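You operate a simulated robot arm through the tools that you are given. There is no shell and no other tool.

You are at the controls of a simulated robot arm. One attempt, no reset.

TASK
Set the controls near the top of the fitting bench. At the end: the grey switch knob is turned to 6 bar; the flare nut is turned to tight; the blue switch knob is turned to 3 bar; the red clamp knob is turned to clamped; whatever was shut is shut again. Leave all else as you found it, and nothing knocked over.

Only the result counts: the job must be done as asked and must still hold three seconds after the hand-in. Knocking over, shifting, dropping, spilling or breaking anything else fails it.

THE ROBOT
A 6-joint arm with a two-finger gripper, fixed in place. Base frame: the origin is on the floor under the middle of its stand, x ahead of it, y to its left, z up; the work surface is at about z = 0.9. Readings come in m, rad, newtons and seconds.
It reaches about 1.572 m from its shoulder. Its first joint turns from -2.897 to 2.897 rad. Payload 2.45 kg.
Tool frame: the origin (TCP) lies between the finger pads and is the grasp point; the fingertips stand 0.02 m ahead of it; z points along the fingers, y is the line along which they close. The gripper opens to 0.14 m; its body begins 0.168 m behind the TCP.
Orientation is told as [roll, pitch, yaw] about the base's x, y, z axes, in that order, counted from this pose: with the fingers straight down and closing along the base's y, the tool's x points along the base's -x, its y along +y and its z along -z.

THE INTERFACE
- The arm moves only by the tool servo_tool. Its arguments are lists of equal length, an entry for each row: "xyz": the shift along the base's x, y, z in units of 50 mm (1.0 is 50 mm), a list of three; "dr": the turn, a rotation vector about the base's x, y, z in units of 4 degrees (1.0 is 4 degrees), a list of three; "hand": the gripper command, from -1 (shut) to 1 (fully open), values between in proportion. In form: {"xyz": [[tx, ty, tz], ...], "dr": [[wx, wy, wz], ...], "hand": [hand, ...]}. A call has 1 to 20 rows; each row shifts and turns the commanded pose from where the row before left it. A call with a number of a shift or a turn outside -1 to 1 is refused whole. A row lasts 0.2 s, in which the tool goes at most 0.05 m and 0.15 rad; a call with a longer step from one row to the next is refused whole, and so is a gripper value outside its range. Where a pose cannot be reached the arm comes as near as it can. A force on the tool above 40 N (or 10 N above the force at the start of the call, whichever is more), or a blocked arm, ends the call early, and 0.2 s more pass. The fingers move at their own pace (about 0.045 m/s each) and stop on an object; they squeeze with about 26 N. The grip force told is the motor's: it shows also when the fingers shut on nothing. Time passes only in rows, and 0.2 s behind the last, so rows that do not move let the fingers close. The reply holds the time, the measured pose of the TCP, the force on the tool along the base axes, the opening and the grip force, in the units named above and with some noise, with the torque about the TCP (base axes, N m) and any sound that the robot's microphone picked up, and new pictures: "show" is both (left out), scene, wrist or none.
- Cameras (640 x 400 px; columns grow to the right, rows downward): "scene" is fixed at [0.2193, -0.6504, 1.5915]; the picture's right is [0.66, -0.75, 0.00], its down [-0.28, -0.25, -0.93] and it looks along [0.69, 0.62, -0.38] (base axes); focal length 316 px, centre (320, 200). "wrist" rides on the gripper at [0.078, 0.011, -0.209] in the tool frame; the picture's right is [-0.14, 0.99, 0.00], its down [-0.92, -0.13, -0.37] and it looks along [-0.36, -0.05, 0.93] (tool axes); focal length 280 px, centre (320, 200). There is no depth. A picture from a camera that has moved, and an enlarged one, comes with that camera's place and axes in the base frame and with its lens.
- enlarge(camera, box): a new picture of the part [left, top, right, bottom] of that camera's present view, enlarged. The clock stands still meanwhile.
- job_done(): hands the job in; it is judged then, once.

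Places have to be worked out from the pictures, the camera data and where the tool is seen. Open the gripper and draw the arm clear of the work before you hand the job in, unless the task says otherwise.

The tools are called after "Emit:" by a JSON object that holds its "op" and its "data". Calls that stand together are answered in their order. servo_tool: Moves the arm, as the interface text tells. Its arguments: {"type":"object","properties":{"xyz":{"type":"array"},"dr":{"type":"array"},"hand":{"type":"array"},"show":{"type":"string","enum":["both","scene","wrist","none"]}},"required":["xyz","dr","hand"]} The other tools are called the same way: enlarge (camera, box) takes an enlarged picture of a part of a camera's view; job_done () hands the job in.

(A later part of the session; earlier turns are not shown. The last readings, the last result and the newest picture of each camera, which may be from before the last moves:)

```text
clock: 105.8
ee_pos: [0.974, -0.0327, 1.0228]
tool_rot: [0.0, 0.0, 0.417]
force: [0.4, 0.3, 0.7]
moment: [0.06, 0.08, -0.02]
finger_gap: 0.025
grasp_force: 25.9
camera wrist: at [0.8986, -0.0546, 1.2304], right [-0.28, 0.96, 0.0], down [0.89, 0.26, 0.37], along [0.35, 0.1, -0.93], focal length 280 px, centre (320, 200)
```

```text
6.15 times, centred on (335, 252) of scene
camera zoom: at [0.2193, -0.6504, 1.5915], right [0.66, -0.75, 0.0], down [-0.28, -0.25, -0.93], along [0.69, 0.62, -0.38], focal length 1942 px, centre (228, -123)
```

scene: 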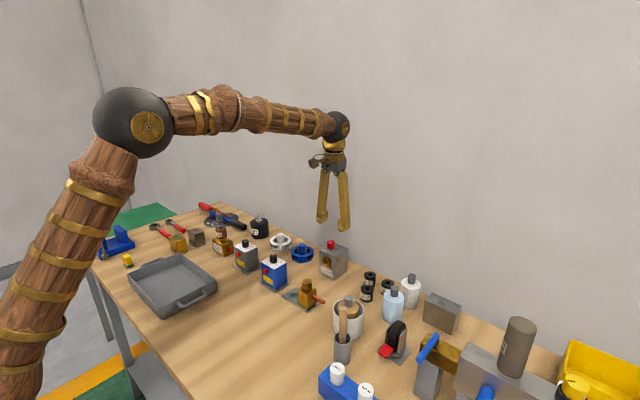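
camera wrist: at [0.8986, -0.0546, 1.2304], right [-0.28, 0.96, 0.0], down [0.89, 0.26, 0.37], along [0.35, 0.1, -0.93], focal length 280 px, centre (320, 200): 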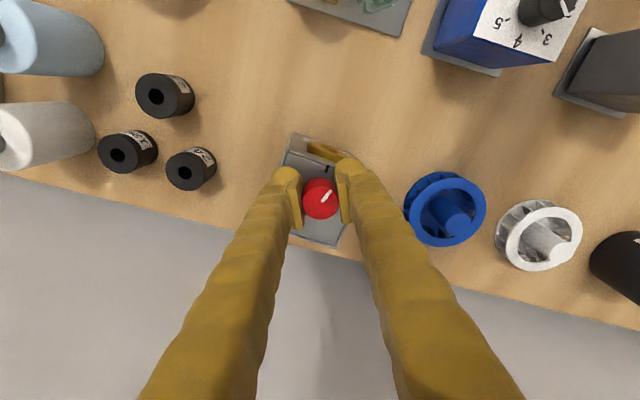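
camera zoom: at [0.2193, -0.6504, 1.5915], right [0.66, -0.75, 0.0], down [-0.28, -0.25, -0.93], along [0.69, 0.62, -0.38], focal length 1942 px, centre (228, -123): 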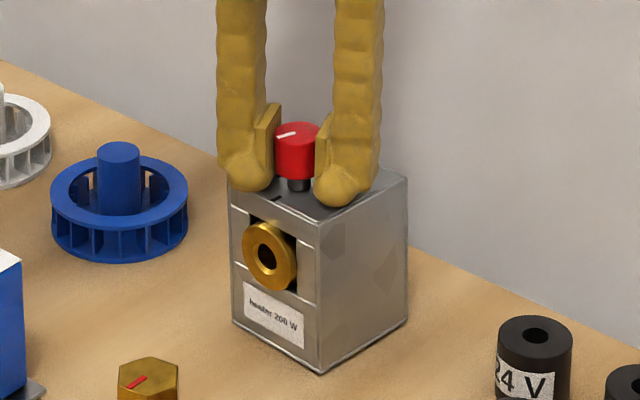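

The housing rotated about −3.6° and the press faded to nothing; the gap also shrank to 25 mm, so this knob may be tapered. I'll look closely before continuing.

Emit:
{"op": "enlarge", "data": {"camera": "scene", "box": [318, 228, 354, 258]}}

Emit:
{"op": "enlarge", "data": {"camera": "wrist", "box": [290, 160, 350, 225]}}

```text
13.33 times, centred on (336, 243) of scene
camera zoom: at [0.2193, -0.6504, 1.5915], right [0.66, -0.75, 0.0], down [-0.28, -0.25, -0.93], along [0.69, 0.62, -0.38], focal length 4209 px, centre (107, -373)
```

zoom: 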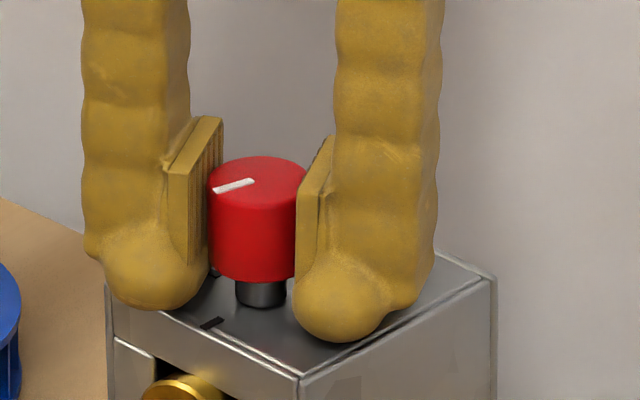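

```text
6.15 times, centred on (320, 192) of wrist
camera zoom: at [0.8986, -0.0546, 1.2304], right [-0.28, 0.96, 0.0], down [0.89, 0.26, 0.37], along [0.35, 0.1, -0.93], focal length 1726 px, centre (320, 246)
```

zoom: 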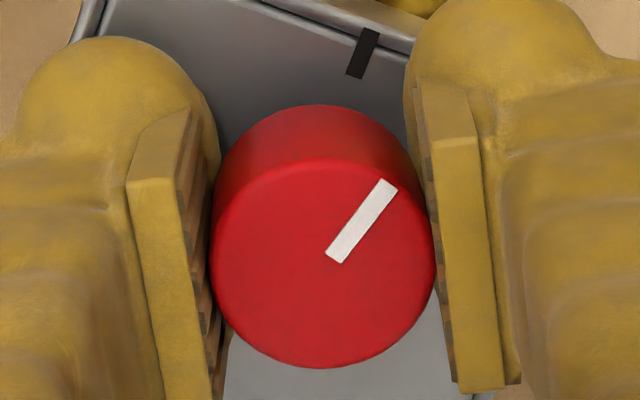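

The knob is a plain cylinder on a thin shaft and the pointer is at about 161°. I'll re-press and turn with a stronger downward feed, −24°, watching the housing.

Emit:
{"op": "servo_tool", "data": {"xyz": [[0, 0, -0.04], [0, 0, -0.02], [0, 0, -0.01], [0, 0, -0.01], [0, 0, -0.01], [0, 0, -0.01], [0, 0, -0.01], [0, 0, -0.01]], "dr": [[0, 0, 0], [0, 0, 0], [0, 0, -1], [0, 0, -1], [0, 0, -1], [0, 0, -1], [0, 0, -1], [0, 0, -1]], "hand": [-1, -1, -1, -1, -1, -1, -1, -1], "show": "wrist"}}

Emit:
{"op": "enlarge", "data": {"camera": "wrist", "box": [240, 110, 400, 220]}}

Emit:
{"op": "enlarge", "data": {"camera": "scene", "box": [305, 220, 365, 285]}}

```text
clock: 107.0
ee_pos: [0.9761, -0.0336, 1.0203]
tool_rot: [0.0, -0.004, 0.208]
force: [-2.1, 1.8, 3.6]
moment: [0.58, 0.28, 0.06]
finger_gap: 0.0244
grasp_force: 25.4
stopped in row 6: the force on the tool passed its limit at 45 N (the readings are from after the stop); the commanded pose is now the measured one
camera wrist: at [0.8956, -0.0393, 1.2281], right [-0.07, 1.0, 0.0], down [0.93, 0.07, 0.37], along [0.37, 0.03, -0.93], focal length 280 px, centre (320, 200)
```

wrist: 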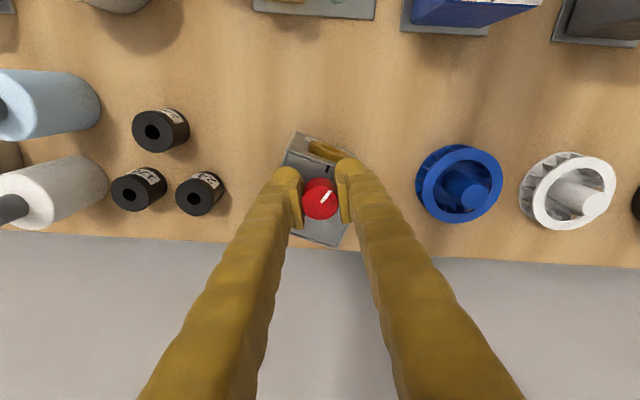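

```text
3.64 times, centred on (320, 165) of wrist
camera zoom: at [0.8956, -0.0393, 1.2281], right [-0.07, 1.0, 0.0], down [0.93, 0.07, 0.37], along [0.37, 0.03, -0.93], focal length 1020 px, centre (320, 327)
```

zoom: 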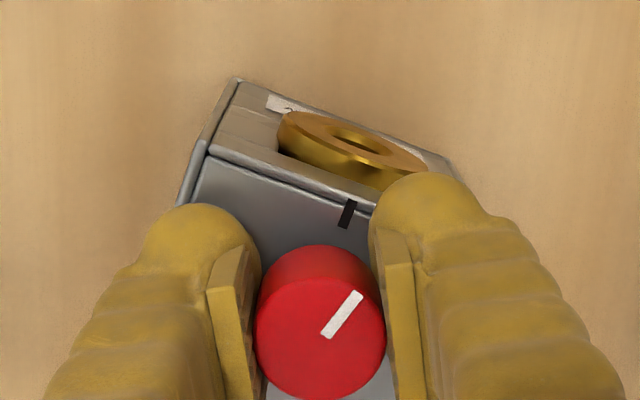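

```text
6.15 times, centred on (335, 252) of scene
camera zoom: at [0.2193, -0.6504, 1.5915], right [0.66, -0.75, 0.0], down [-0.28, -0.25, -0.93], along [0.69, 0.62, -0.38], focal length 1942 px, centre (228, -123)
```

zoom: 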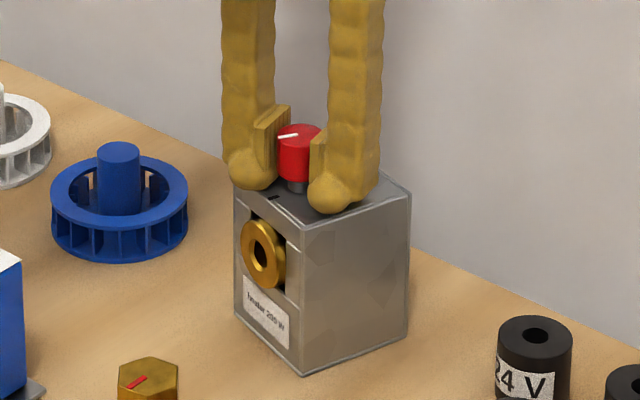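

The housing followed and the force spiked: the fingertips (z ≈ 1.000) were touching the housing top, which must be at about 1.0 rather than 0.991. I'll open, rise to about 1.033 and measure where things are.

Emit:
{"op": "servo_tool", "data": {"xyz": [[0, 0, 0.06], [0, 0, 0], [0, 0, 0], [0, 0, 0.2], [0, 0, 0.4], [0, 0, 0.4], [0, 0, 0]], "dr": [[0, 0, 0], [0, 0, 0], [0, 0, 0], [0, 0, 0], [0, 0, 0], [0, 0, 0], [0, 0, 0]], "hand": [-0.2, -0.2, -0.2, -0.2, -0.1, 0, 0], "show": "wrist"}}

Emit:
{"op": "enlarge", "data": {"camera": "wrist", "box": [260, 90, 390, 200]}}

Emit:
{"op": "enlarge", "data": {"camera": "scene", "box": [305, 220, 365, 285]}}

```text
clock: 108.7
ee_pos: [0.9783, -0.0332, 1.0718]
tool_rot: [0.001, -0.002, 0.21]
force: [0.3, 0.2, -3.9]
moment: [0.09, 0.03, 0.01]
finger_gap: 0.0697
grasp_force: 0.0
camera wrist: at [0.8979, -0.0402, 1.2804], right [-0.07, 1.0, 0.0], down [0.93, 0.07, 0.37], along [0.37, 0.03, -0.93], focal length 280 px, centre (320, 200)
```

wrist: 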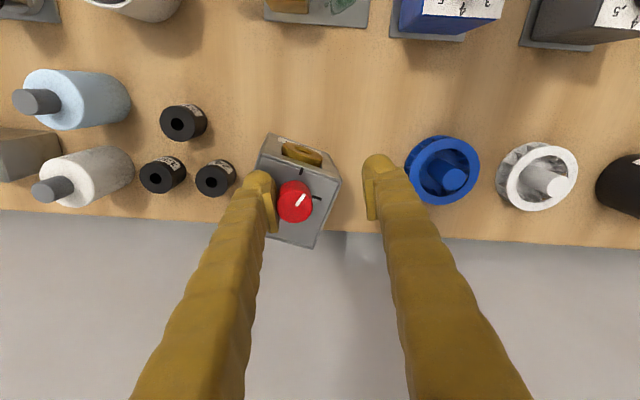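

```text
3.64 times, centred on (325, 145) of wrist
camera zoom: at [0.8979, -0.0402, 1.2804], right [-0.07, 1.0, 0.0], down [0.93, 0.07, 0.37], along [0.37, 0.03, -0.93], focal length 1020 px, centre (302, 400)
```

zoom: 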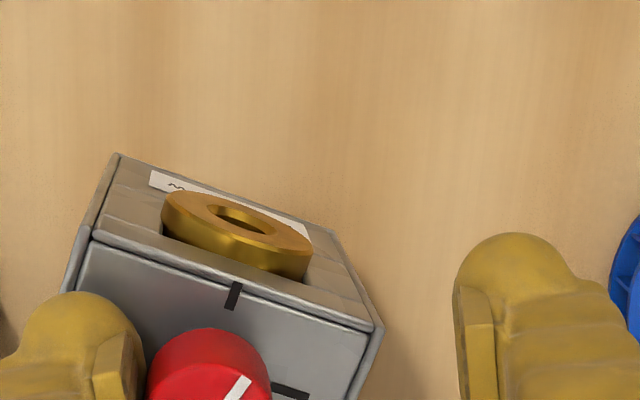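

```text
6.15 times, centred on (335, 252) of scene
camera zoom: at [0.2193, -0.6504, 1.5915], right [0.66, -0.75, 0.0], down [-0.28, -0.25, -0.93], along [0.69, 0.62, -0.38], focal length 1942 px, centre (228, -123)
```

zoom: 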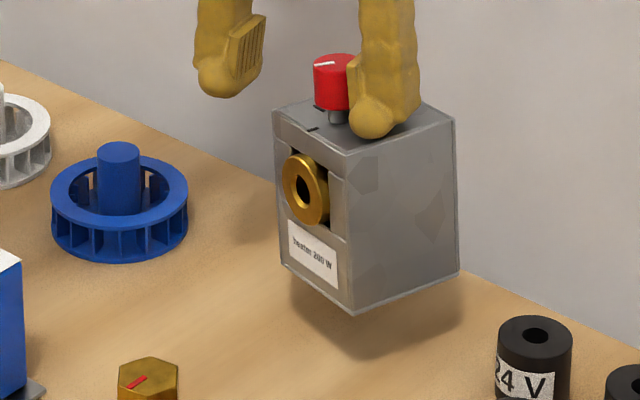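

The housing came up with the gripper: it's hanging on the −y finger, which must have hooked the knob. I'll stop and lower it straight down slowly, without changing the grip opening, until it's nearly on the bench.

Emit:
{"op": "servo_tool", "data": {"xyz": [[0, 0, -0.1], [0, 0, -0.15], [0, 0, -0.15], [0, 0, -0.15], [0, 0, -0.15], [0, 0, -0.1], [0, 0, 0]], "dr": [[0, 0, 0], [0, 0, 0], [0, 0, 0], [0, 0, 0], [0, 0, 0], [0, 0, 0], [0, 0, 0]], "hand": [0, 0, 0, 0, 0, 0, 0], "show": "wrist"}}

Emit:
{"op": "enlarge", "data": {"camera": "scene", "box": [305, 220, 365, 285]}}

Emit:
{"op": "enlarge", "data": {"camera": "wrist", "box": [230, 120, 390, 260]}}

```text
clock: 110.2
ee_pos: [0.9766, -0.0326, 1.0335]
tool_rot: [0.0, -0.001, 0.21]
force: [0.3, 0.2, -3.7]
moment: [0.1, 0.03, 0.03]
finger_gap: 0.0698
grasp_force: 0.1
camera wrist: at [0.8968, -0.0387, 1.2412], right [-0.07, 1.0, 0.0], down [0.93, 0.07, 0.37], along [0.37, 0.03, -0.93], focal length 280 px, centre (320, 200)
```

wrist: 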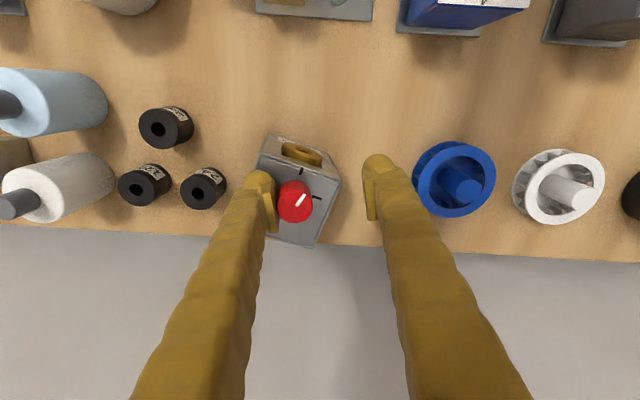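

```text
6.15 times, centred on (335, 252) of scene
camera zoom: at [0.2193, -0.6504, 1.5915], right [0.66, -0.75, 0.0], down [-0.28, -0.25, -0.93], along [0.69, 0.62, -0.38], focal length 1942 px, centre (228, -123)
```

zoom: 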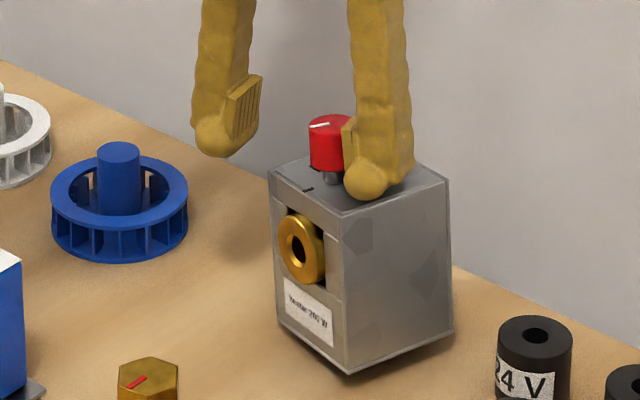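

```text
2.86 times, centred on (310, 190) of wrist
camera zoom: at [0.8968, -0.0387, 1.2412], right [-0.07, 1.0, 0.0], down [0.93, 0.07, 0.37], along [0.37, 0.03, -0.93], focal length 801 px, centre (349, 229)
```

zoom: 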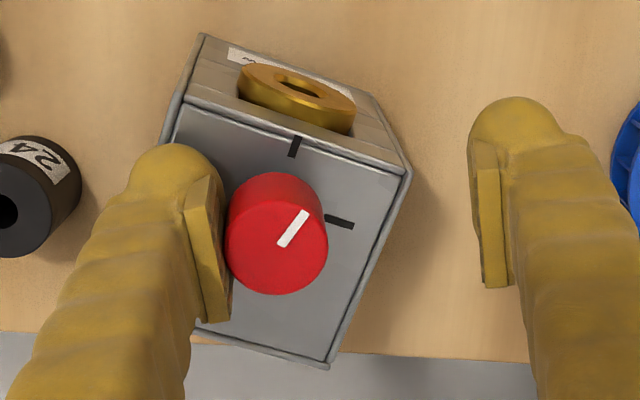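

The housing is still airborne (−3.7 N). I'll zoom on the contact between the finger and the knob before lowering the rest.

Emit:
{"op": "enlarge", "data": {"camera": "scene", "box": [328, 228, 358, 258]}}

Emit:
{"op": "enlarge", "data": {"camera": "wrist", "box": [255, 160, 325, 240]}}

Emit:
{"op": "enlarge", "data": {"camera": "scene", "box": [325, 255, 370, 295]}}

```text
13.33 times, centred on (343, 243) of scene
camera zoom: at [0.2193, -0.6504, 1.5915], right [0.66, -0.75, 0.0], down [-0.28, -0.25, -0.93], along [0.69, 0.62, -0.38], focal length 4209 px, centre (13, -373)
```

zoom: 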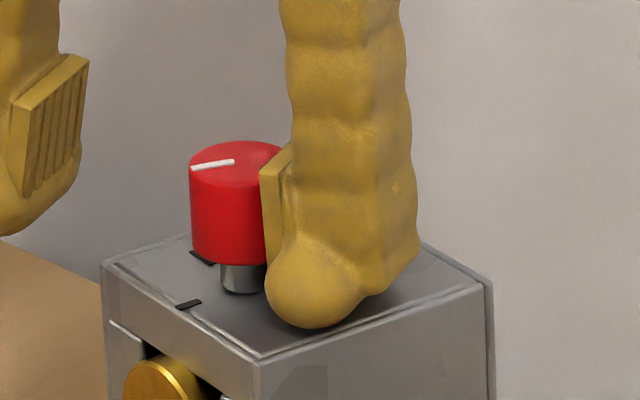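

```text
5.00 times, centred on (290, 200) of wrist
camera zoom: at [0.8968, -0.0387, 1.2412], right [-0.07, 1.0, 0.0], down [0.93, 0.07, 0.37], along [0.37, 0.03, -0.93], focal length 1402 px, centre (470, 200)
```

zoom: 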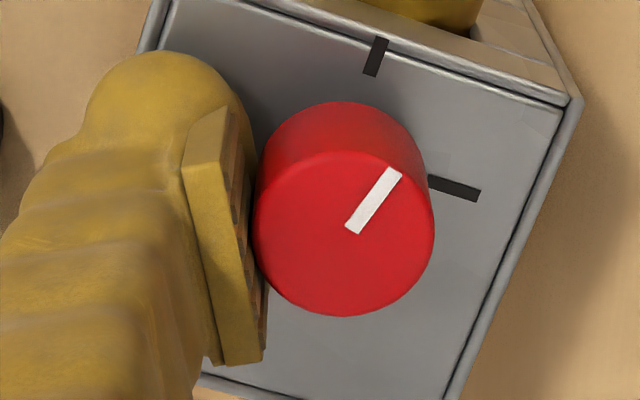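

```text
10.00 times, centred on (348, 275) of scene
camera zoom: at [0.2193, -0.6504, 1.5915], right [0.66, -0.75, 0.0], down [-0.28, -0.25, -0.93], along [0.69, 0.62, -0.38], focal length 3156 px, centre (45, -550)
```

zoom: 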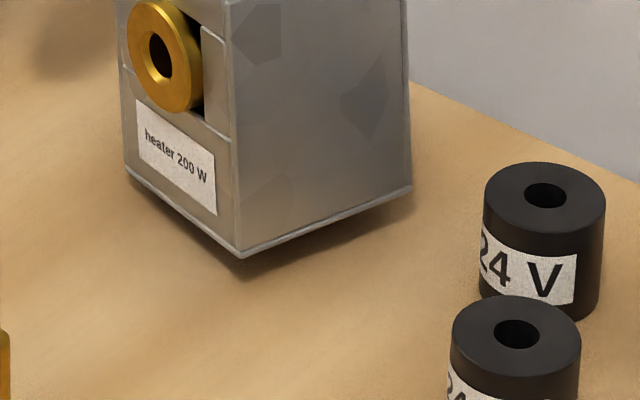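

The fingertip is hooked under the knob's rim, in the gap above the housing, so my combined lift-and-open picked it up. I'll lower it in small steps until the bench takes the weight.

Emit:
{"op": "servo_tool", "data": {"xyz": [[0, 0, -0.08], [0, 0, -0.08], [0, 0, 0], [0, 0, 0]], "dr": [[0, 0, 0], [0, 0, 0], [0, 0, 0], [0, 0, 0]], "hand": [0, 0, 0, 0], "show": "none"}}

Emit:
{"op": "enlarge", "data": {"camera": "scene", "box": [305, 220, 365, 285]}}

```text
clock: 111.2
ee_pos: [0.9768, -0.0331, 1.0244]
tool_rot: [0.001, -0.004, 0.21]
force: [-0.9, -0.3, -2.7]
moment: [0.05, 0.02, -0.01]
finger_gap: 0.0702
grasp_force: 0.0
```

```text
6.15 times, centred on (335, 252) of scene
camera zoom: at [0.2193, -0.6504, 1.5915], right [0.66, -0.75, 0.0], down [-0.28, -0.25, -0.93], along [0.69, 0.62, -0.38], focal length 1942 px, centre (228, -123)
```

zoom: 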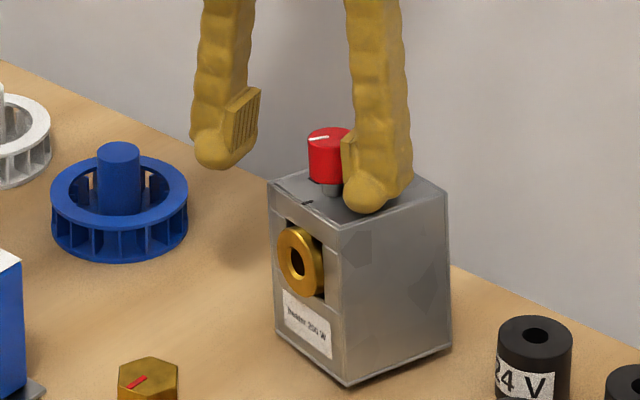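

It's partly supported now (−2.7 N). I'll lower a couple of millimetres more.

Emit:
{"op": "servo_tool", "data": {"xyz": [[0, 0, -0.03], [0, 0, -0.02], [0, 0, 0], [0, 0, 0]], "dr": [[0, 0, 0], [0, 0, 0], [0, 0, 0], [0, 0, 0]], "hand": [0, 0, 0, 0], "show": "none"}}

Emit:
{"op": "enlarge", "data": {"camera": "scene", "box": [305, 220, 365, 285]}}

```text
clock: 112.2
ee_pos: [0.9761, -0.0338, 1.0214]
tool_rot: [-0.003, -0.004, 0.209]
force: [-0.3, -4.4, 14.3]
moment: [-0.44, -0.02, -0.04]
finger_gap: 0.0739
grasp_force: 3.2
```

```text
6.15 times, centred on (335, 252) of scene
camera zoom: at [0.2193, -0.6504, 1.5915], right [0.66, -0.75, 0.0], down [-0.28, -0.25, -0.93], along [0.69, 0.62, -0.38], focal length 1942 px, centre (228, -123)
```

zoom: 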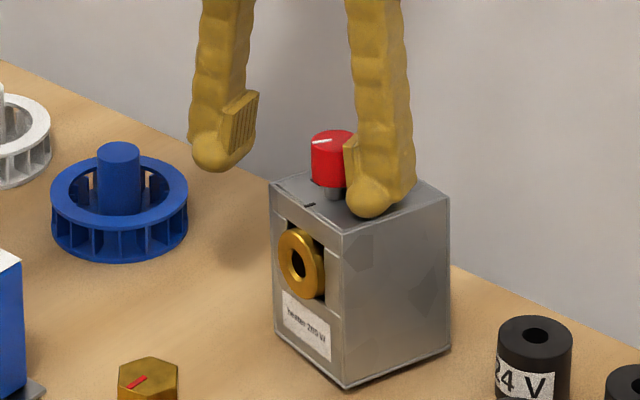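

The housing is on the bench now (the finger presses at 14 N). I'll raise about 1.2 mm to neutral, then open slowly so the finger slides straight out from under the rim.

Emit:
{"op": "servo_tool", "data": {"xyz": [[0, 0, 0.022], [0, 0, 0], [0, 0, 0], [0, 0, 0]], "dr": [[0, 0, 0], [0, 0, 0], [0, 0, 0], [0, 0, 0]], "hand": [0.05, 0.05, 0.1, 0.1], "show": "wrist"}}

Emit:
{"op": "enlarge", "data": {"camera": "scene", "box": [305, 220, 365, 285]}}

Emit:
{"op": "enlarge", "data": {"camera": "wrist", "box": [230, 120, 390, 260]}}

```text
clock: 113.2
ee_pos: [0.9749, -0.0331, 1.0233]
tool_rot: [0.0, -0.001, 0.208]
force: [0.6, -1.2, 0.1]
moment: [0.03, -0.04, -0.01]
finger_gap: 0.0776
grasp_force: 0.4
camera wrist: at [0.8955, -0.0392, 1.2316], right [-0.07, 1.0, 0.0], down [0.93, 0.07, 0.37], along [0.37, 0.03, -0.93], focal length 280 px, centre (320, 200)
```

wrist: 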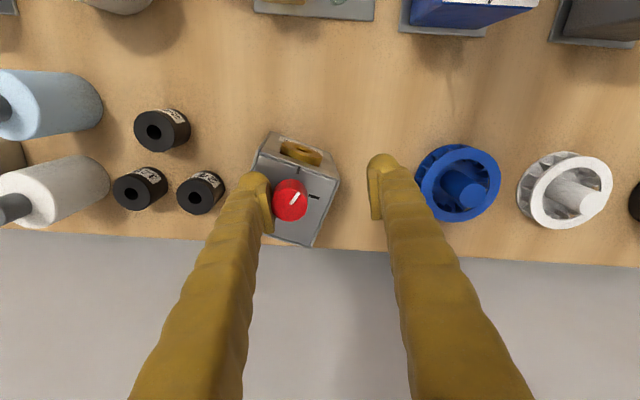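

```text
6.15 times, centred on (335, 252) of scene
camera zoom: at [0.2193, -0.6504, 1.5915], right [0.66, -0.75, 0.0], down [-0.28, -0.25, -0.93], along [0.69, 0.62, -0.38], focal length 1942 px, centre (228, -123)
```

zoom: 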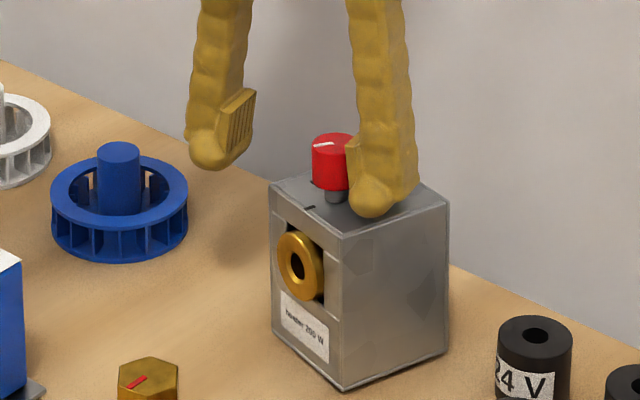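

```text
2.86 times, centred on (310, 190) of wrist
camera zoom: at [0.8955, -0.0392, 1.2316], right [-0.07, 1.0, 0.0], down [0.93, 0.07, 0.37], along [0.37, 0.03, -0.93], focal length 801 px, centre (349, 229)
```

zoom: 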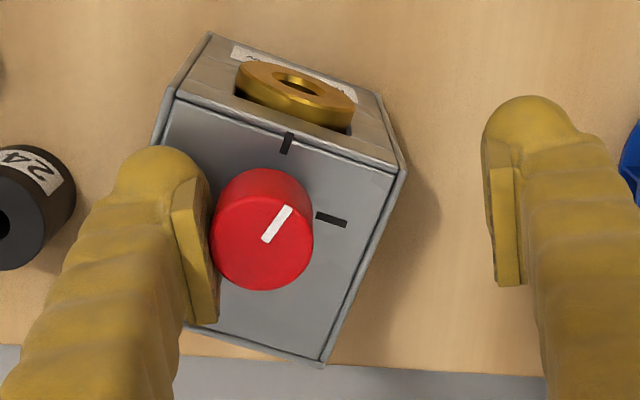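

The force is now neutral, so the earlier drag probably came from the press. I'll open a bit further with no other motion and see whether the finger separates from the knob.

Emit:
{"op": "servo_tool", "data": {"xyz": [[0, 0, 0], [0, 0, 0], [0, 0, 0]], "dr": [[0, 0, 0], [0, 0, 0], [0, 0, 0]], "hand": [0.2, 0.2, 0.2], "show": "wrist"}}

Emit:
{"op": "enlarge", "data": {"camera": "wrist", "box": [230, 120, 390, 260]}}

Emit:
{"op": "enlarge", "data": {"camera": "scene", "box": [305, 220, 365, 285]}}

```text
clock: 114.0
ee_pos: [0.9755, -0.0326, 1.023]
tool_rot: [0.0, -0.002, 0.21]
force: [1.1, -0.3, -0.3]
moment: [0.01, 0.0, 0.0]
finger_gap: 0.0844
grasp_force: 0.1
camera wrist: at [0.8955, -0.0392, 1.2317], right [-0.07, 1.0, 0.0], down [0.93, 0.07, 0.37], along [0.37, 0.03, -0.93], focal length 280 px, centre (320, 200)
```

wrist: 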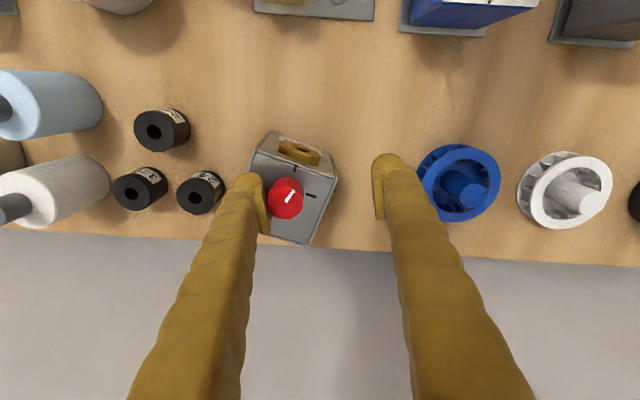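

```text
2.86 times, centred on (310, 190) of wrist
camera zoom: at [0.8955, -0.0392, 1.2317], right [-0.07, 1.0, 0.0], down [0.93, 0.07, 0.37], along [0.37, 0.03, -0.93], focal length 801 px, centre (349, 229)
```

zoom: 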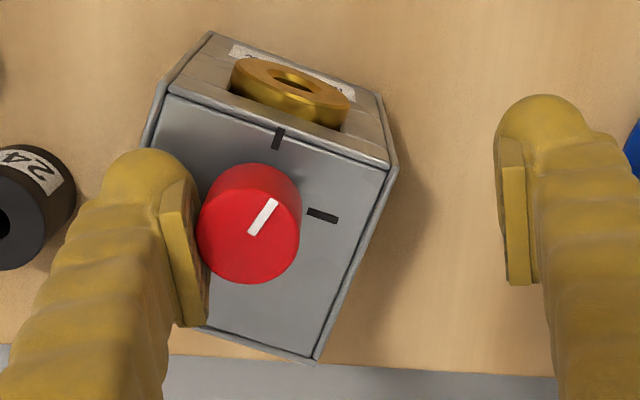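

```text
6.15 times, centred on (335, 252) of scene
camera zoom: at [0.2193, -0.6504, 1.5915], right [0.66, -0.75, 0.0], down [-0.28, -0.25, -0.93], along [0.69, 0.62, -0.38], focal length 1942 px, centre (228, -123)
```

zoom: 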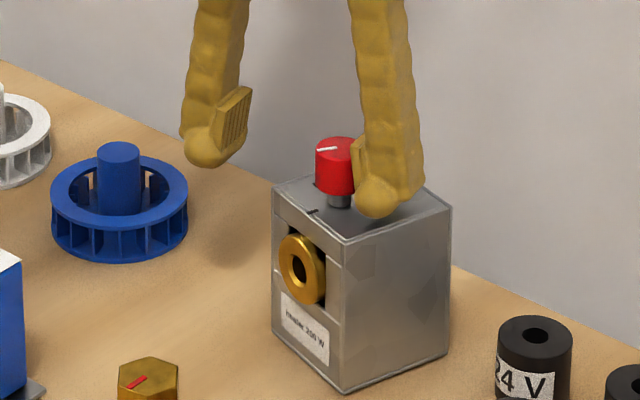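

The knob still follows the finger and the housing is starting to tilt. I'll stop opening and look closely at the contact.

Emit:
{"op": "enlarge", "data": {"camera": "wrist", "box": [250, 165, 310, 230]}}

Emit:
{"op": "enlarge", "data": {"camera": "scene", "box": [332, 235, 354, 257]}}

```text
6.15 times, centred on (280, 198) of wrist
camera zoom: at [0.8955, -0.0392, 1.2317], right [-0.07, 1.0, 0.0], down [0.93, 0.07, 0.37], along [0.37, 0.03, -0.93], focal length 1726 px, centre (566, 215)
```

zoom: 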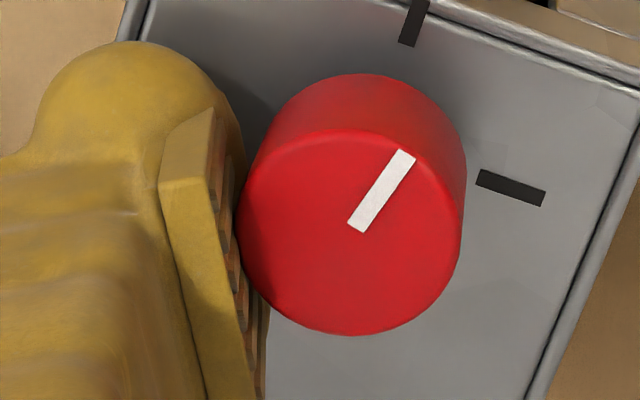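

```text
16.00 times, centred on (343, 246) of scene
camera zoom: at [0.2193, -0.6504, 1.5915], right [0.66, -0.75, 0.0], down [-0.28, -0.25, -0.93], along [0.69, 0.62, -0.38], focal length 5050 px, centre (-48, -536)
```

zoom: 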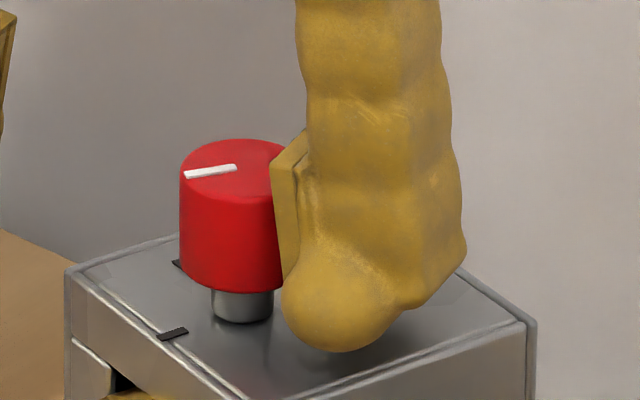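

The finger seems lightly wedged under the rim, so sideways pulls tip the housing. I'll go back to the previous opening to stand it flat, and ease down a fraction so the rim contact is relieved before trying again.

Emit:
{"op": "servo_tool", "data": {"xyz": [[0, 0, 0], [0, 0, 0], [0, 0, -0.01], [0, 0, 0], [0, 0, 0]], "dr": [[0, 0, 0], [0, 0, 0], [0, 0, 0], [0, 0, 0], [0, 0, 0]], "hand": [0.1, 0.1, 0.1, 0.1, 0.1], "show": "wrist"}}

Emit:
{"op": "enlarge", "data": {"camera": "wrist", "box": [230, 120, 390, 260]}}

Emit:
{"op": "enlarge", "data": {"camera": "scene", "box": [305, 220, 365, 285]}}

```text
clock: 115.2
ee_pos: [0.9756, -0.0314, 1.0224]
tool_rot: [-0.001, -0.002, 0.21]
force: [0.5, -0.6, 0.0]
moment: [0.01, 0.02, -0.01]
finger_gap: 0.0781
grasp_force: 0.6
camera wrist: at [0.8954, -0.0389, 1.2306], right [-0.07, 1.0, 0.0], down [0.93, 0.07, 0.37], along [0.37, 0.03, -0.93], focal length 280 px, centre (320, 200)
```

wrist: 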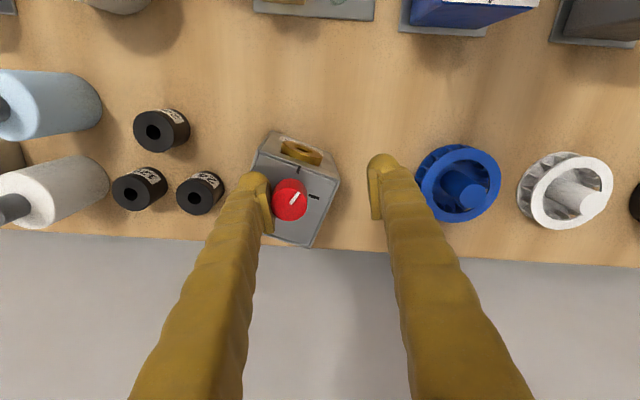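

```text
2.86 times, centred on (310, 190) of wrist
camera zoom: at [0.8954, -0.0389, 1.2306], right [-0.07, 1.0, 0.0], down [0.93, 0.07, 0.37], along [0.37, 0.03, -0.93], focal length 801 px, centre (349, 229)
```

zoom: 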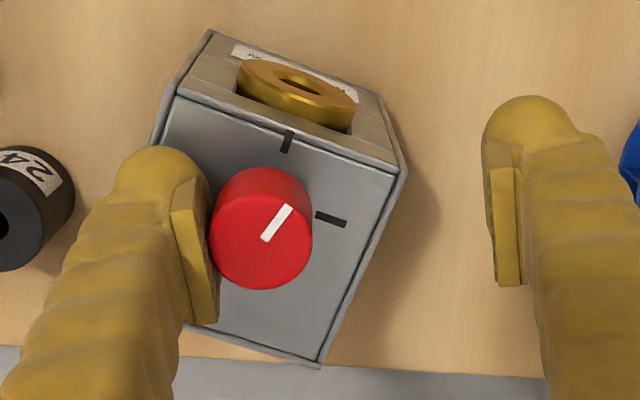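

```text
6.15 times, centred on (335, 252) of scene
camera zoom: at [0.2193, -0.6504, 1.5915], right [0.66, -0.75, 0.0], down [-0.28, -0.25, -0.93], along [0.69, 0.62, -0.38], focal length 1942 px, centre (228, -123)
```

zoom: 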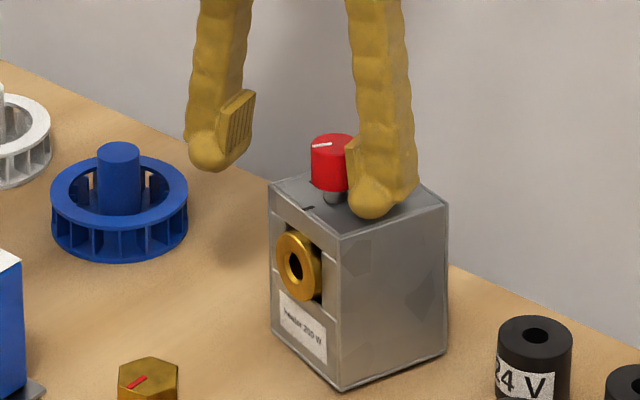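

The forces read essentially zero while the knob stays against the pad. I'll probe gently: raise 1 mm and see whether the weight comes back on (still hooked) or not.

Emit:
{"op": "servo_tool", "data": {"xyz": [[0, 0, 0.02], [0, 0, 0], [0, 0, 0.02], [0, 0, 0], [0, 0, 0]], "dr": [[0, 0, 0], [0, 0, 0], [0, 0, 0], [0, 0, 0], [0, 0, 0]], "hand": [0.1, 0.1, 0.1, 0.1, 0.1], "show": "none"}}

Emit:
{"op": "enlarge", "data": {"camera": "scene", "box": [305, 220, 365, 285]}}

```text
clock: 116.5
ee_pos: [0.975, -0.0336, 1.0247]
tool_rot: [0.001, -0.003, 0.209]
force: [0.3, -0.9, 0.1]
moment: [0.02, 0.02, -0.02]
finger_gap: 0.0773
grasp_force: 0.4
```

```text
6.15 times, centred on (335, 252) of scene
camera zoom: at [0.2193, -0.6504, 1.5915], right [0.66, -0.75, 0.0], down [-0.28, -0.25, -0.93], along [0.69, 0.62, -0.38], focal length 1942 px, centre (228, -123)
```

zoom: 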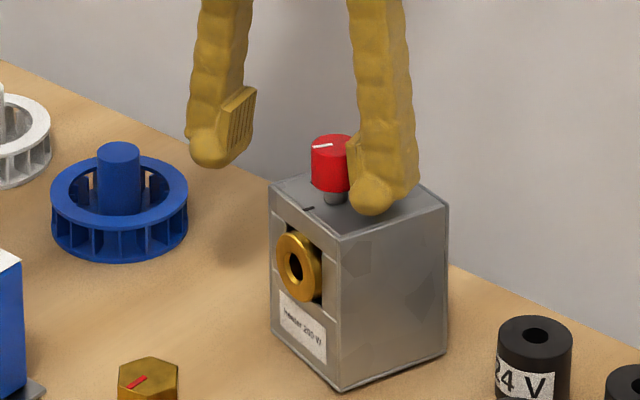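

It's no longer hooked: raising 2 mm brought no weight on. The knob instead seems to lean lightly on the finger, so I'll check how the housing's base sits on the bench.

Emit:
{"op": "enlarge", "data": {"camera": "scene", "box": [325, 260, 365, 295]}}

Emit:
{"op": "enlarge", "data": {"camera": "scene", "box": [340, 240, 385, 290]}}

Emit:
{"op": "enlarge", "data": {"camera": "wrist", "box": [230, 120, 350, 260]}}

```text
11.43 times, centred on (345, 278) of scene
camera zoom: at [0.2193, -0.6504, 1.5915], right [0.66, -0.75, 0.0], down [-0.28, -0.25, -0.93], along [0.69, 0.62, -0.38], focal length 3607 px, centre (34, -686)
```

zoom: 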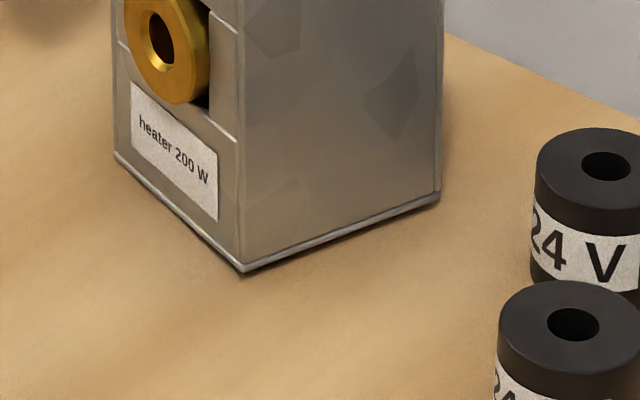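

```text
8.00 times, centred on (362, 265) of scene
camera zoom: at [0.2193, -0.6504, 1.5915], right [0.66, -0.75, 0.0], down [-0.28, -0.25, -0.93], along [0.69, 0.62, -0.38], focal length 2525 px, centre (-20, -320)
```

zoom: 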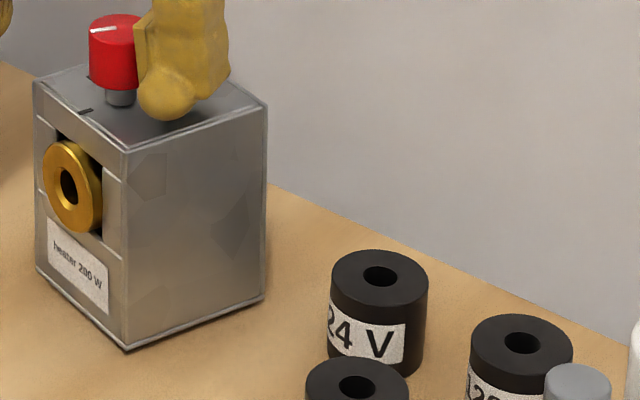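

```text
2.86 times, centred on (290, 190) of wrist
camera zoom: at [0.896, -0.0391, 1.2327], right [-0.07, 1.0, 0.0], down [0.93, 0.07, 0.37], along [0.37, 0.03, -0.93], focal length 801 px, centre (406, 229)
```

zoom: 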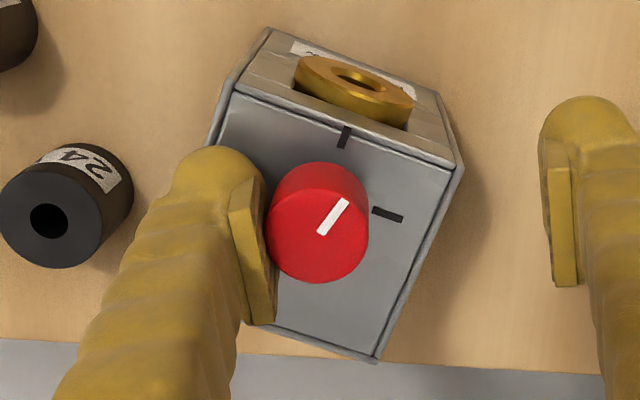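

The zoom shows it the other way round: at this opening my finger was pushing the housing slightly over toward +y, and at the wider opening it stood flat. So the finger isn't stuck, and opening further should separate it.

Emit:
{"op": "servo_tool", "data": {"xyz": [[0, 0, 0], [0, 0, 0], [0, 0, 0], [0, 0, 0], [0, 0, 0]], "dr": [[0, 0, 0], [0, 0, 0], [0, 0, 0], [0, 0, 0], [0, 0, 0]], "hand": [0.16, 0.2, 0.26, 0.32, 0.32], "show": "wrist"}}

Emit:
{"op": "enlarge", "data": {"camera": "wrist", "box": [220, 120, 350, 260]}}

Emit:
{"op": "enlarge", "data": {"camera": "scene", "box": [305, 220, 365, 285]}}

```text
clock: 117.7
ee_pos: [0.9743, -0.0346, 1.0246]
tool_rot: [-0.001, 0.0, 0.211]
force: [0.5, 0.2, 0.2]
moment: [0.02, 0.01, 0.01]
finger_gap: 0.0921
grasp_force: 0.1
camera wrist: at [0.8959, -0.0391, 1.2327], right [-0.07, 1.0, 0.0], down [0.93, 0.07, 0.37], along [0.37, 0.03, -0.93], focal length 280 px, centre (320, 200)
```

wrist: 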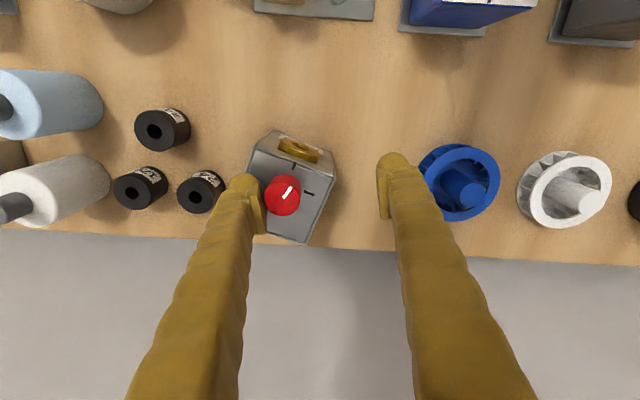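

```text
2.86 times, centred on (285, 190) of wrist
camera zoom: at [0.8959, -0.0391, 1.2327], right [-0.07, 1.0, 0.0], down [0.93, 0.07, 0.37], along [0.37, 0.03, -0.93], focal length 801 px, centre (420, 229)
```

zoom: 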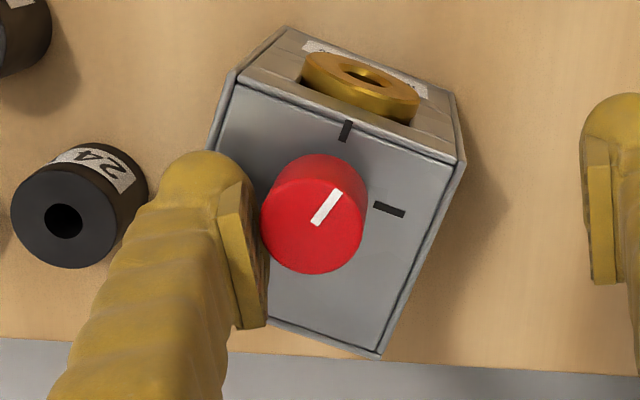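

```text
6.15 times, centred on (335, 252) of scene
camera zoom: at [0.2193, -0.6504, 1.5915], right [0.66, -0.75, 0.0], down [-0.28, -0.25, -0.93], along [0.69, 0.62, -0.38], focal length 1942 px, centre (228, -123)
```

zoom: 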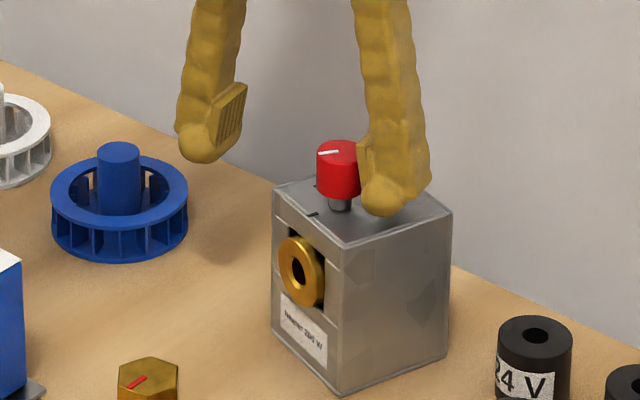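

Now the finger is separating: the housing stands flat and the forces are zero. I'll open wider, then raise and check that the housing stays down.

Emit:
{"op": "servo_tool", "data": {"xyz": [[0, 0, 0], [0, 0, 0], [0, 0, 0.06], [0, 0, 0.1], [0, 0, 0]], "dr": [[0, 0, 0], [0, 0, 0], [0, 0, 0], [0, 0, 0], [0, 0, 0]], "hand": [0.5, 0.55, 0.55, 0.55, 0.55], "show": "wrist"}}

Emit:
{"op": "enlarge", "data": {"camera": "scene", "box": [305, 220, 365, 285]}}

```text
clock: 118.8
ee_pos: [0.9754, -0.0327, 1.0317]
tool_rot: [0.0, -0.001, 0.209]
force: [-0.2, -0.2, -0.1]
moment: [0.01, -0.02, -0.02]
finger_gap: 0.1083
grasp_force: 0.0
camera wrist: at [0.896, -0.0391, 1.2407], right [-0.07, 1.0, 0.0], down [0.93, 0.07, 0.37], along [0.37, 0.03, -0.93], focal length 280 px, centre (320, 200)
```

wrist: 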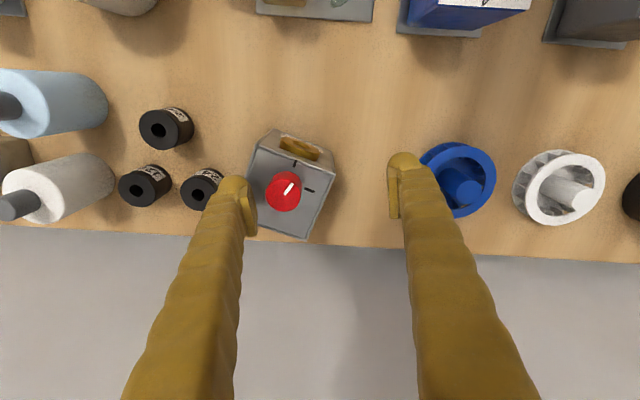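

```text
6.15 times, centred on (335, 252) of scene
camera zoom: at [0.2193, -0.6504, 1.5915], right [0.66, -0.75, 0.0], down [-0.28, -0.25, -0.93], along [0.69, 0.62, -0.38], focal length 1942 px, centre (228, -123)
```

zoom: 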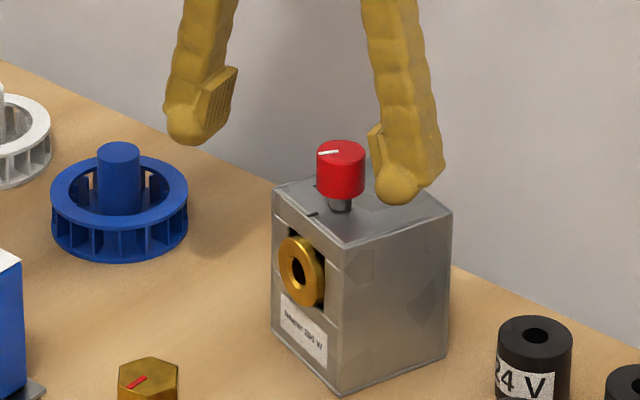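

It's free and standing safely. I'll rise and measure the housing's displacement from its original place.

Emit:
{"op": "servo_tool", "data": {"xyz": [[0, 0, 0.4], [0, -0.25, 0.5], [0, -0.25, 0.3], [0, 0, 0]], "dr": [[0, 0, -1], [0, 0, -1], [0, 0, -1], [0, 0, 0]], "hand": [0.5, 0.3, 0.2, 0.2], "show": "wrist"}}

Emit:
{"op": "enlarge", "data": {"camera": "wrist", "box": [240, 80, 380, 190]}}

Emit:
{"op": "enlarge", "data": {"camera": "scene", "box": [305, 220, 365, 285]}}

```text
clock: 119.8
ee_pos: [0.9753, -0.0584, 1.0926]
tool_rot: [0.001, -0.001, -0.002]
force: [0.7, 0.4, 0.8]
moment: [-0.04, 0.0, 0.01]
finger_gap: 0.084
grasp_force: 0.1
camera wrist: at [0.8968, -0.0485, 1.3005], right [0.14, 0.99, 0.0], down [0.92, -0.13, 0.37], along [0.37, -0.05, -0.93], focal length 280 px, centre (320, 200)
```

wrist: 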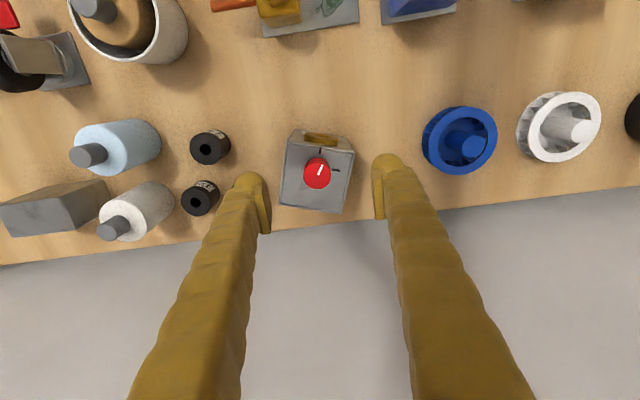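

```text
3.64 times, centred on (310, 135) of wrist
camera zoom: at [0.8968, -0.0485, 1.3005], right [0.14, 0.99, 0.0], down [0.92, -0.13, 0.37], along [0.37, -0.05, -0.93], focal length 1020 px, centre (356, 436)
```

zoom: 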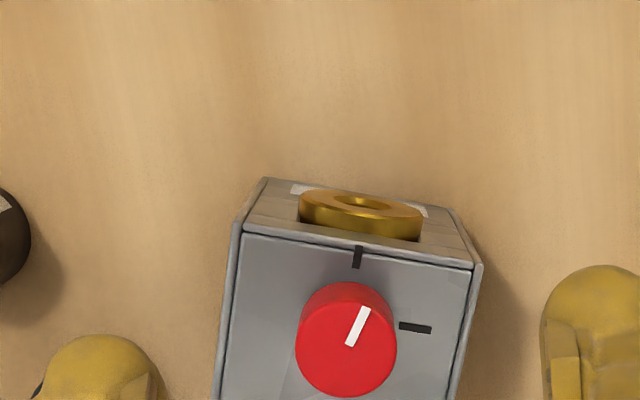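

```text
6.15 times, centred on (335, 252) of scene
camera zoom: at [0.2193, -0.6504, 1.5915], right [0.66, -0.75, 0.0], down [-0.28, -0.25, -0.93], along [0.69, 0.62, -0.38], focal length 1942 px, centre (228, -123)
```

zoom: 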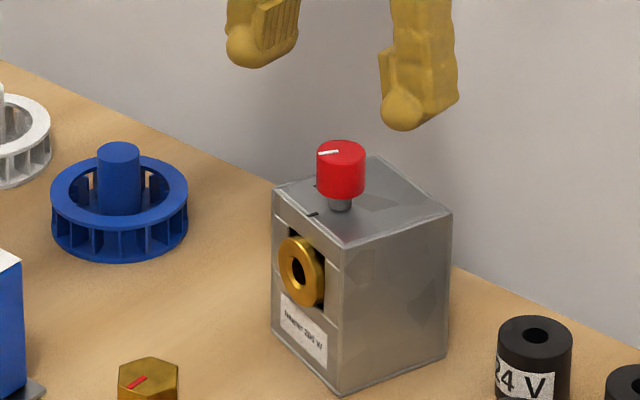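

The housing is now at yaw about −17.5° with the knob axis at (0.976, −0.063); originally it was (0.9746, −0.031) at −0.5°. The knob itself has turned only about −11.5° relative to it. I'll yaw to +28°, centre over the knob and go partway down, so I can grip it higher this time and carry it back.

Emit:
{"op": "servo_tool", "data": {"xyz": [[0.02, -0.084, -0.1], [0, 0, -0.1], [0, 0, -0.1], [0, 0, -0.1], [0, 0, -0.1], [0, 0, 0], [0, 0, 0], [0, 0, 0]], "dr": [[0, 0, 1], [0, 0, 1], [0, 0, 1], [0, 0, 1], [0, 0, 1], [0, 0, 1], [0, 0, 1], [0, 0, 0]], "hand": [0, -0.2, -0.2, -0.2, -0.2, -0.2, -0.2, -0.2], "show": "wrist"}}

Emit:
{"op": "enlarge", "data": {"camera": "wrist", "box": [240, 110, 400, 220]}}

Emit:
{"op": "enlarge", "data": {"camera": "scene", "box": [305, 220, 365, 285]}}

```text
clock: 121.7
ee_pos: [0.9769, -0.0629, 1.0658]
tool_rot: [0.0, -0.001, 0.489]
force: [-0.3, 0.0, -0.2]
moment: [0.01, -0.01, -0.03]
finger_gap: 0.0559
grasp_force: 0.1
camera wrist: at [0.9013, -0.0909, 1.2742], right [-0.34, 0.94, 0.0], down [0.87, 0.32, 0.37], along [0.35, 0.13, -0.93], focal length 280 px, centre (320, 200)
```

wrist: 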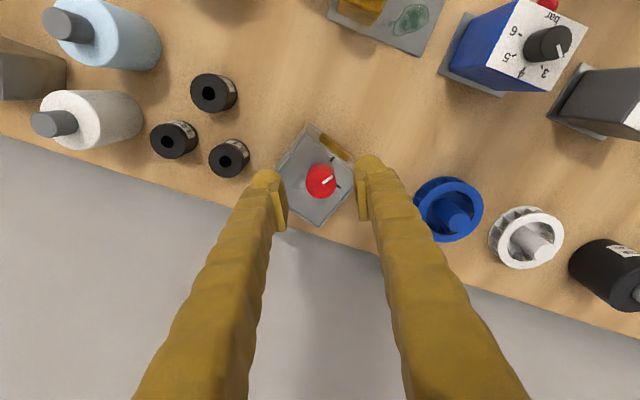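

```text
3.64 times, centred on (320, 165) of wrist
camera zoom: at [0.9013, -0.0909, 1.2742], right [-0.34, 0.94, 0.0], down [0.87, 0.32, 0.37], along [0.35, 0.13, -0.93], focal length 1020 px, centre (320, 327)
```

zoom: 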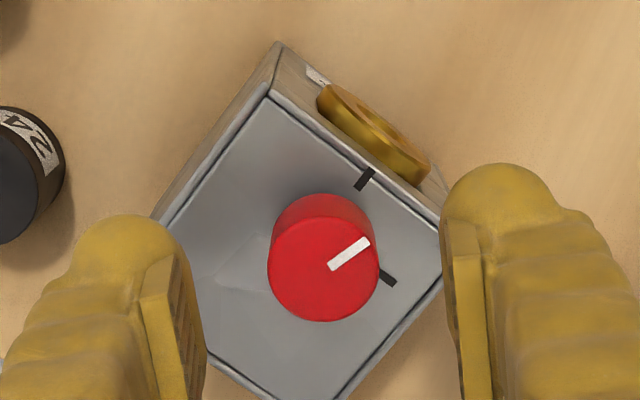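

```text
6.15 times, centred on (335, 252) of scene
camera zoom: at [0.2193, -0.6504, 1.5915], right [0.66, -0.75, 0.0], down [-0.28, -0.25, -0.93], along [0.69, 0.62, -0.38], focal length 1942 px, centre (228, -123)
```

zoom: 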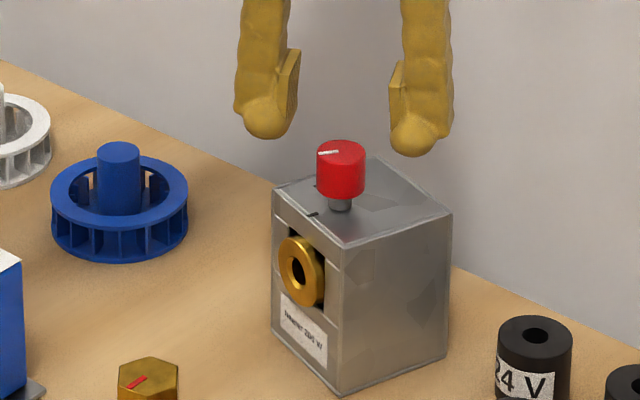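

It's well centred. I'll lower to z ≈ 1.031 (fingertips about 4 mm above the knob's lower rim) and close.

Emit:
{"op": "servo_tool", "data": {"xyz": [[0, 0, -0.3], [0, 0, -0.3], [0, 0, -0.09], [0, 0, 0], [0, 0, 0], [0, 0, 0], [0, 0, 0]], "dr": [[0, 0, 0], [0, 0, 0], [0, 0, 0], [0, 0, 0], [0, 0, 0], [0, 0, 0], [0, 0, 0]], "hand": [-0.2, -0.2, -0.2, -0.4, -1, -1, -1], "show": "wrist"}}

Emit:
{"op": "enlarge", "data": {"camera": "scene", "box": [318, 225, 358, 260]}}

```text
clock: 123.2
ee_pos: [0.9749, -0.0619, 1.0318]
tool_rot: [-0.001, -0.002, 0.49]
force: [-0.3, -0.3, 0.5]
moment: [0.01, -0.03, -0.01]
finger_gap: 0.0263
grasp_force: 25.4
camera wrist: at [0.9003, -0.0897, 1.2404], right [-0.34, 0.94, 0.0], down [0.87, 0.32, 0.37], along [0.35, 0.13, -0.93], focal length 280 px, centre (320, 200)
```

wrist: 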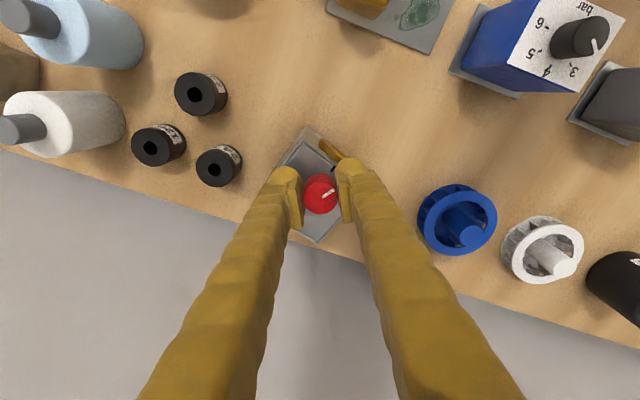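

```text
11.43 times, centred on (338, 242) of scene
camera zoom: at [0.2193, -0.6504, 1.5915], right [0.66, -0.75, 0.0], down [-0.28, -0.25, -0.93], along [0.69, 0.62, -0.38], focal length 3607 px, centre (114, -286)
```

zoom: 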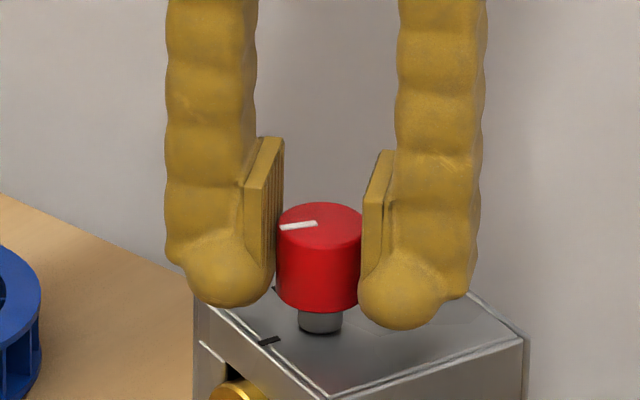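

Good grip. I'll lift about 4 mm (expecting about −3.8 N) and check.

Emit:
{"op": "servo_tool", "data": {"xyz": [[0, 0, 0.04], [0, 0, 0.05], [0, 0, 0], [0, 0, 0]], "dr": [[0, 0, 0], [0, 0, 0], [0, 0, 0], [0, 0, 0]], "hand": [-1, -1, -1, -1], "show": "none"}}

Emit:
{"op": "enlarge", "data": {"camera": "scene", "box": [305, 220, 365, 285]}}

```text
clock: 124.2
ee_pos: [0.9747, -0.0626, 1.0366]
tool_rot: [-0.001, -0.002, 0.489]
force: [-1.0, 0.6, -3.2]
moment: [0.03, 0.02, -0.01]
finger_gap: 0.0264
grasp_force: 26.1
```

```text
6.15 times, centred on (335, 252) of scene
camera zoom: at [0.2193, -0.6504, 1.5915], right [0.66, -0.75, 0.0], down [-0.28, -0.25, -0.93], along [0.69, 0.62, -0.38], focal length 1942 px, centre (228, -123)
```

zoom: 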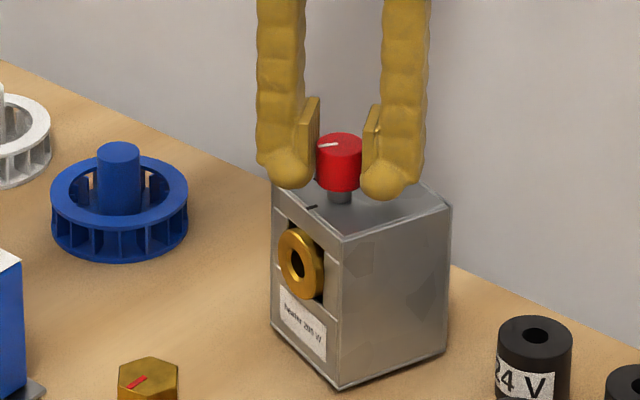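

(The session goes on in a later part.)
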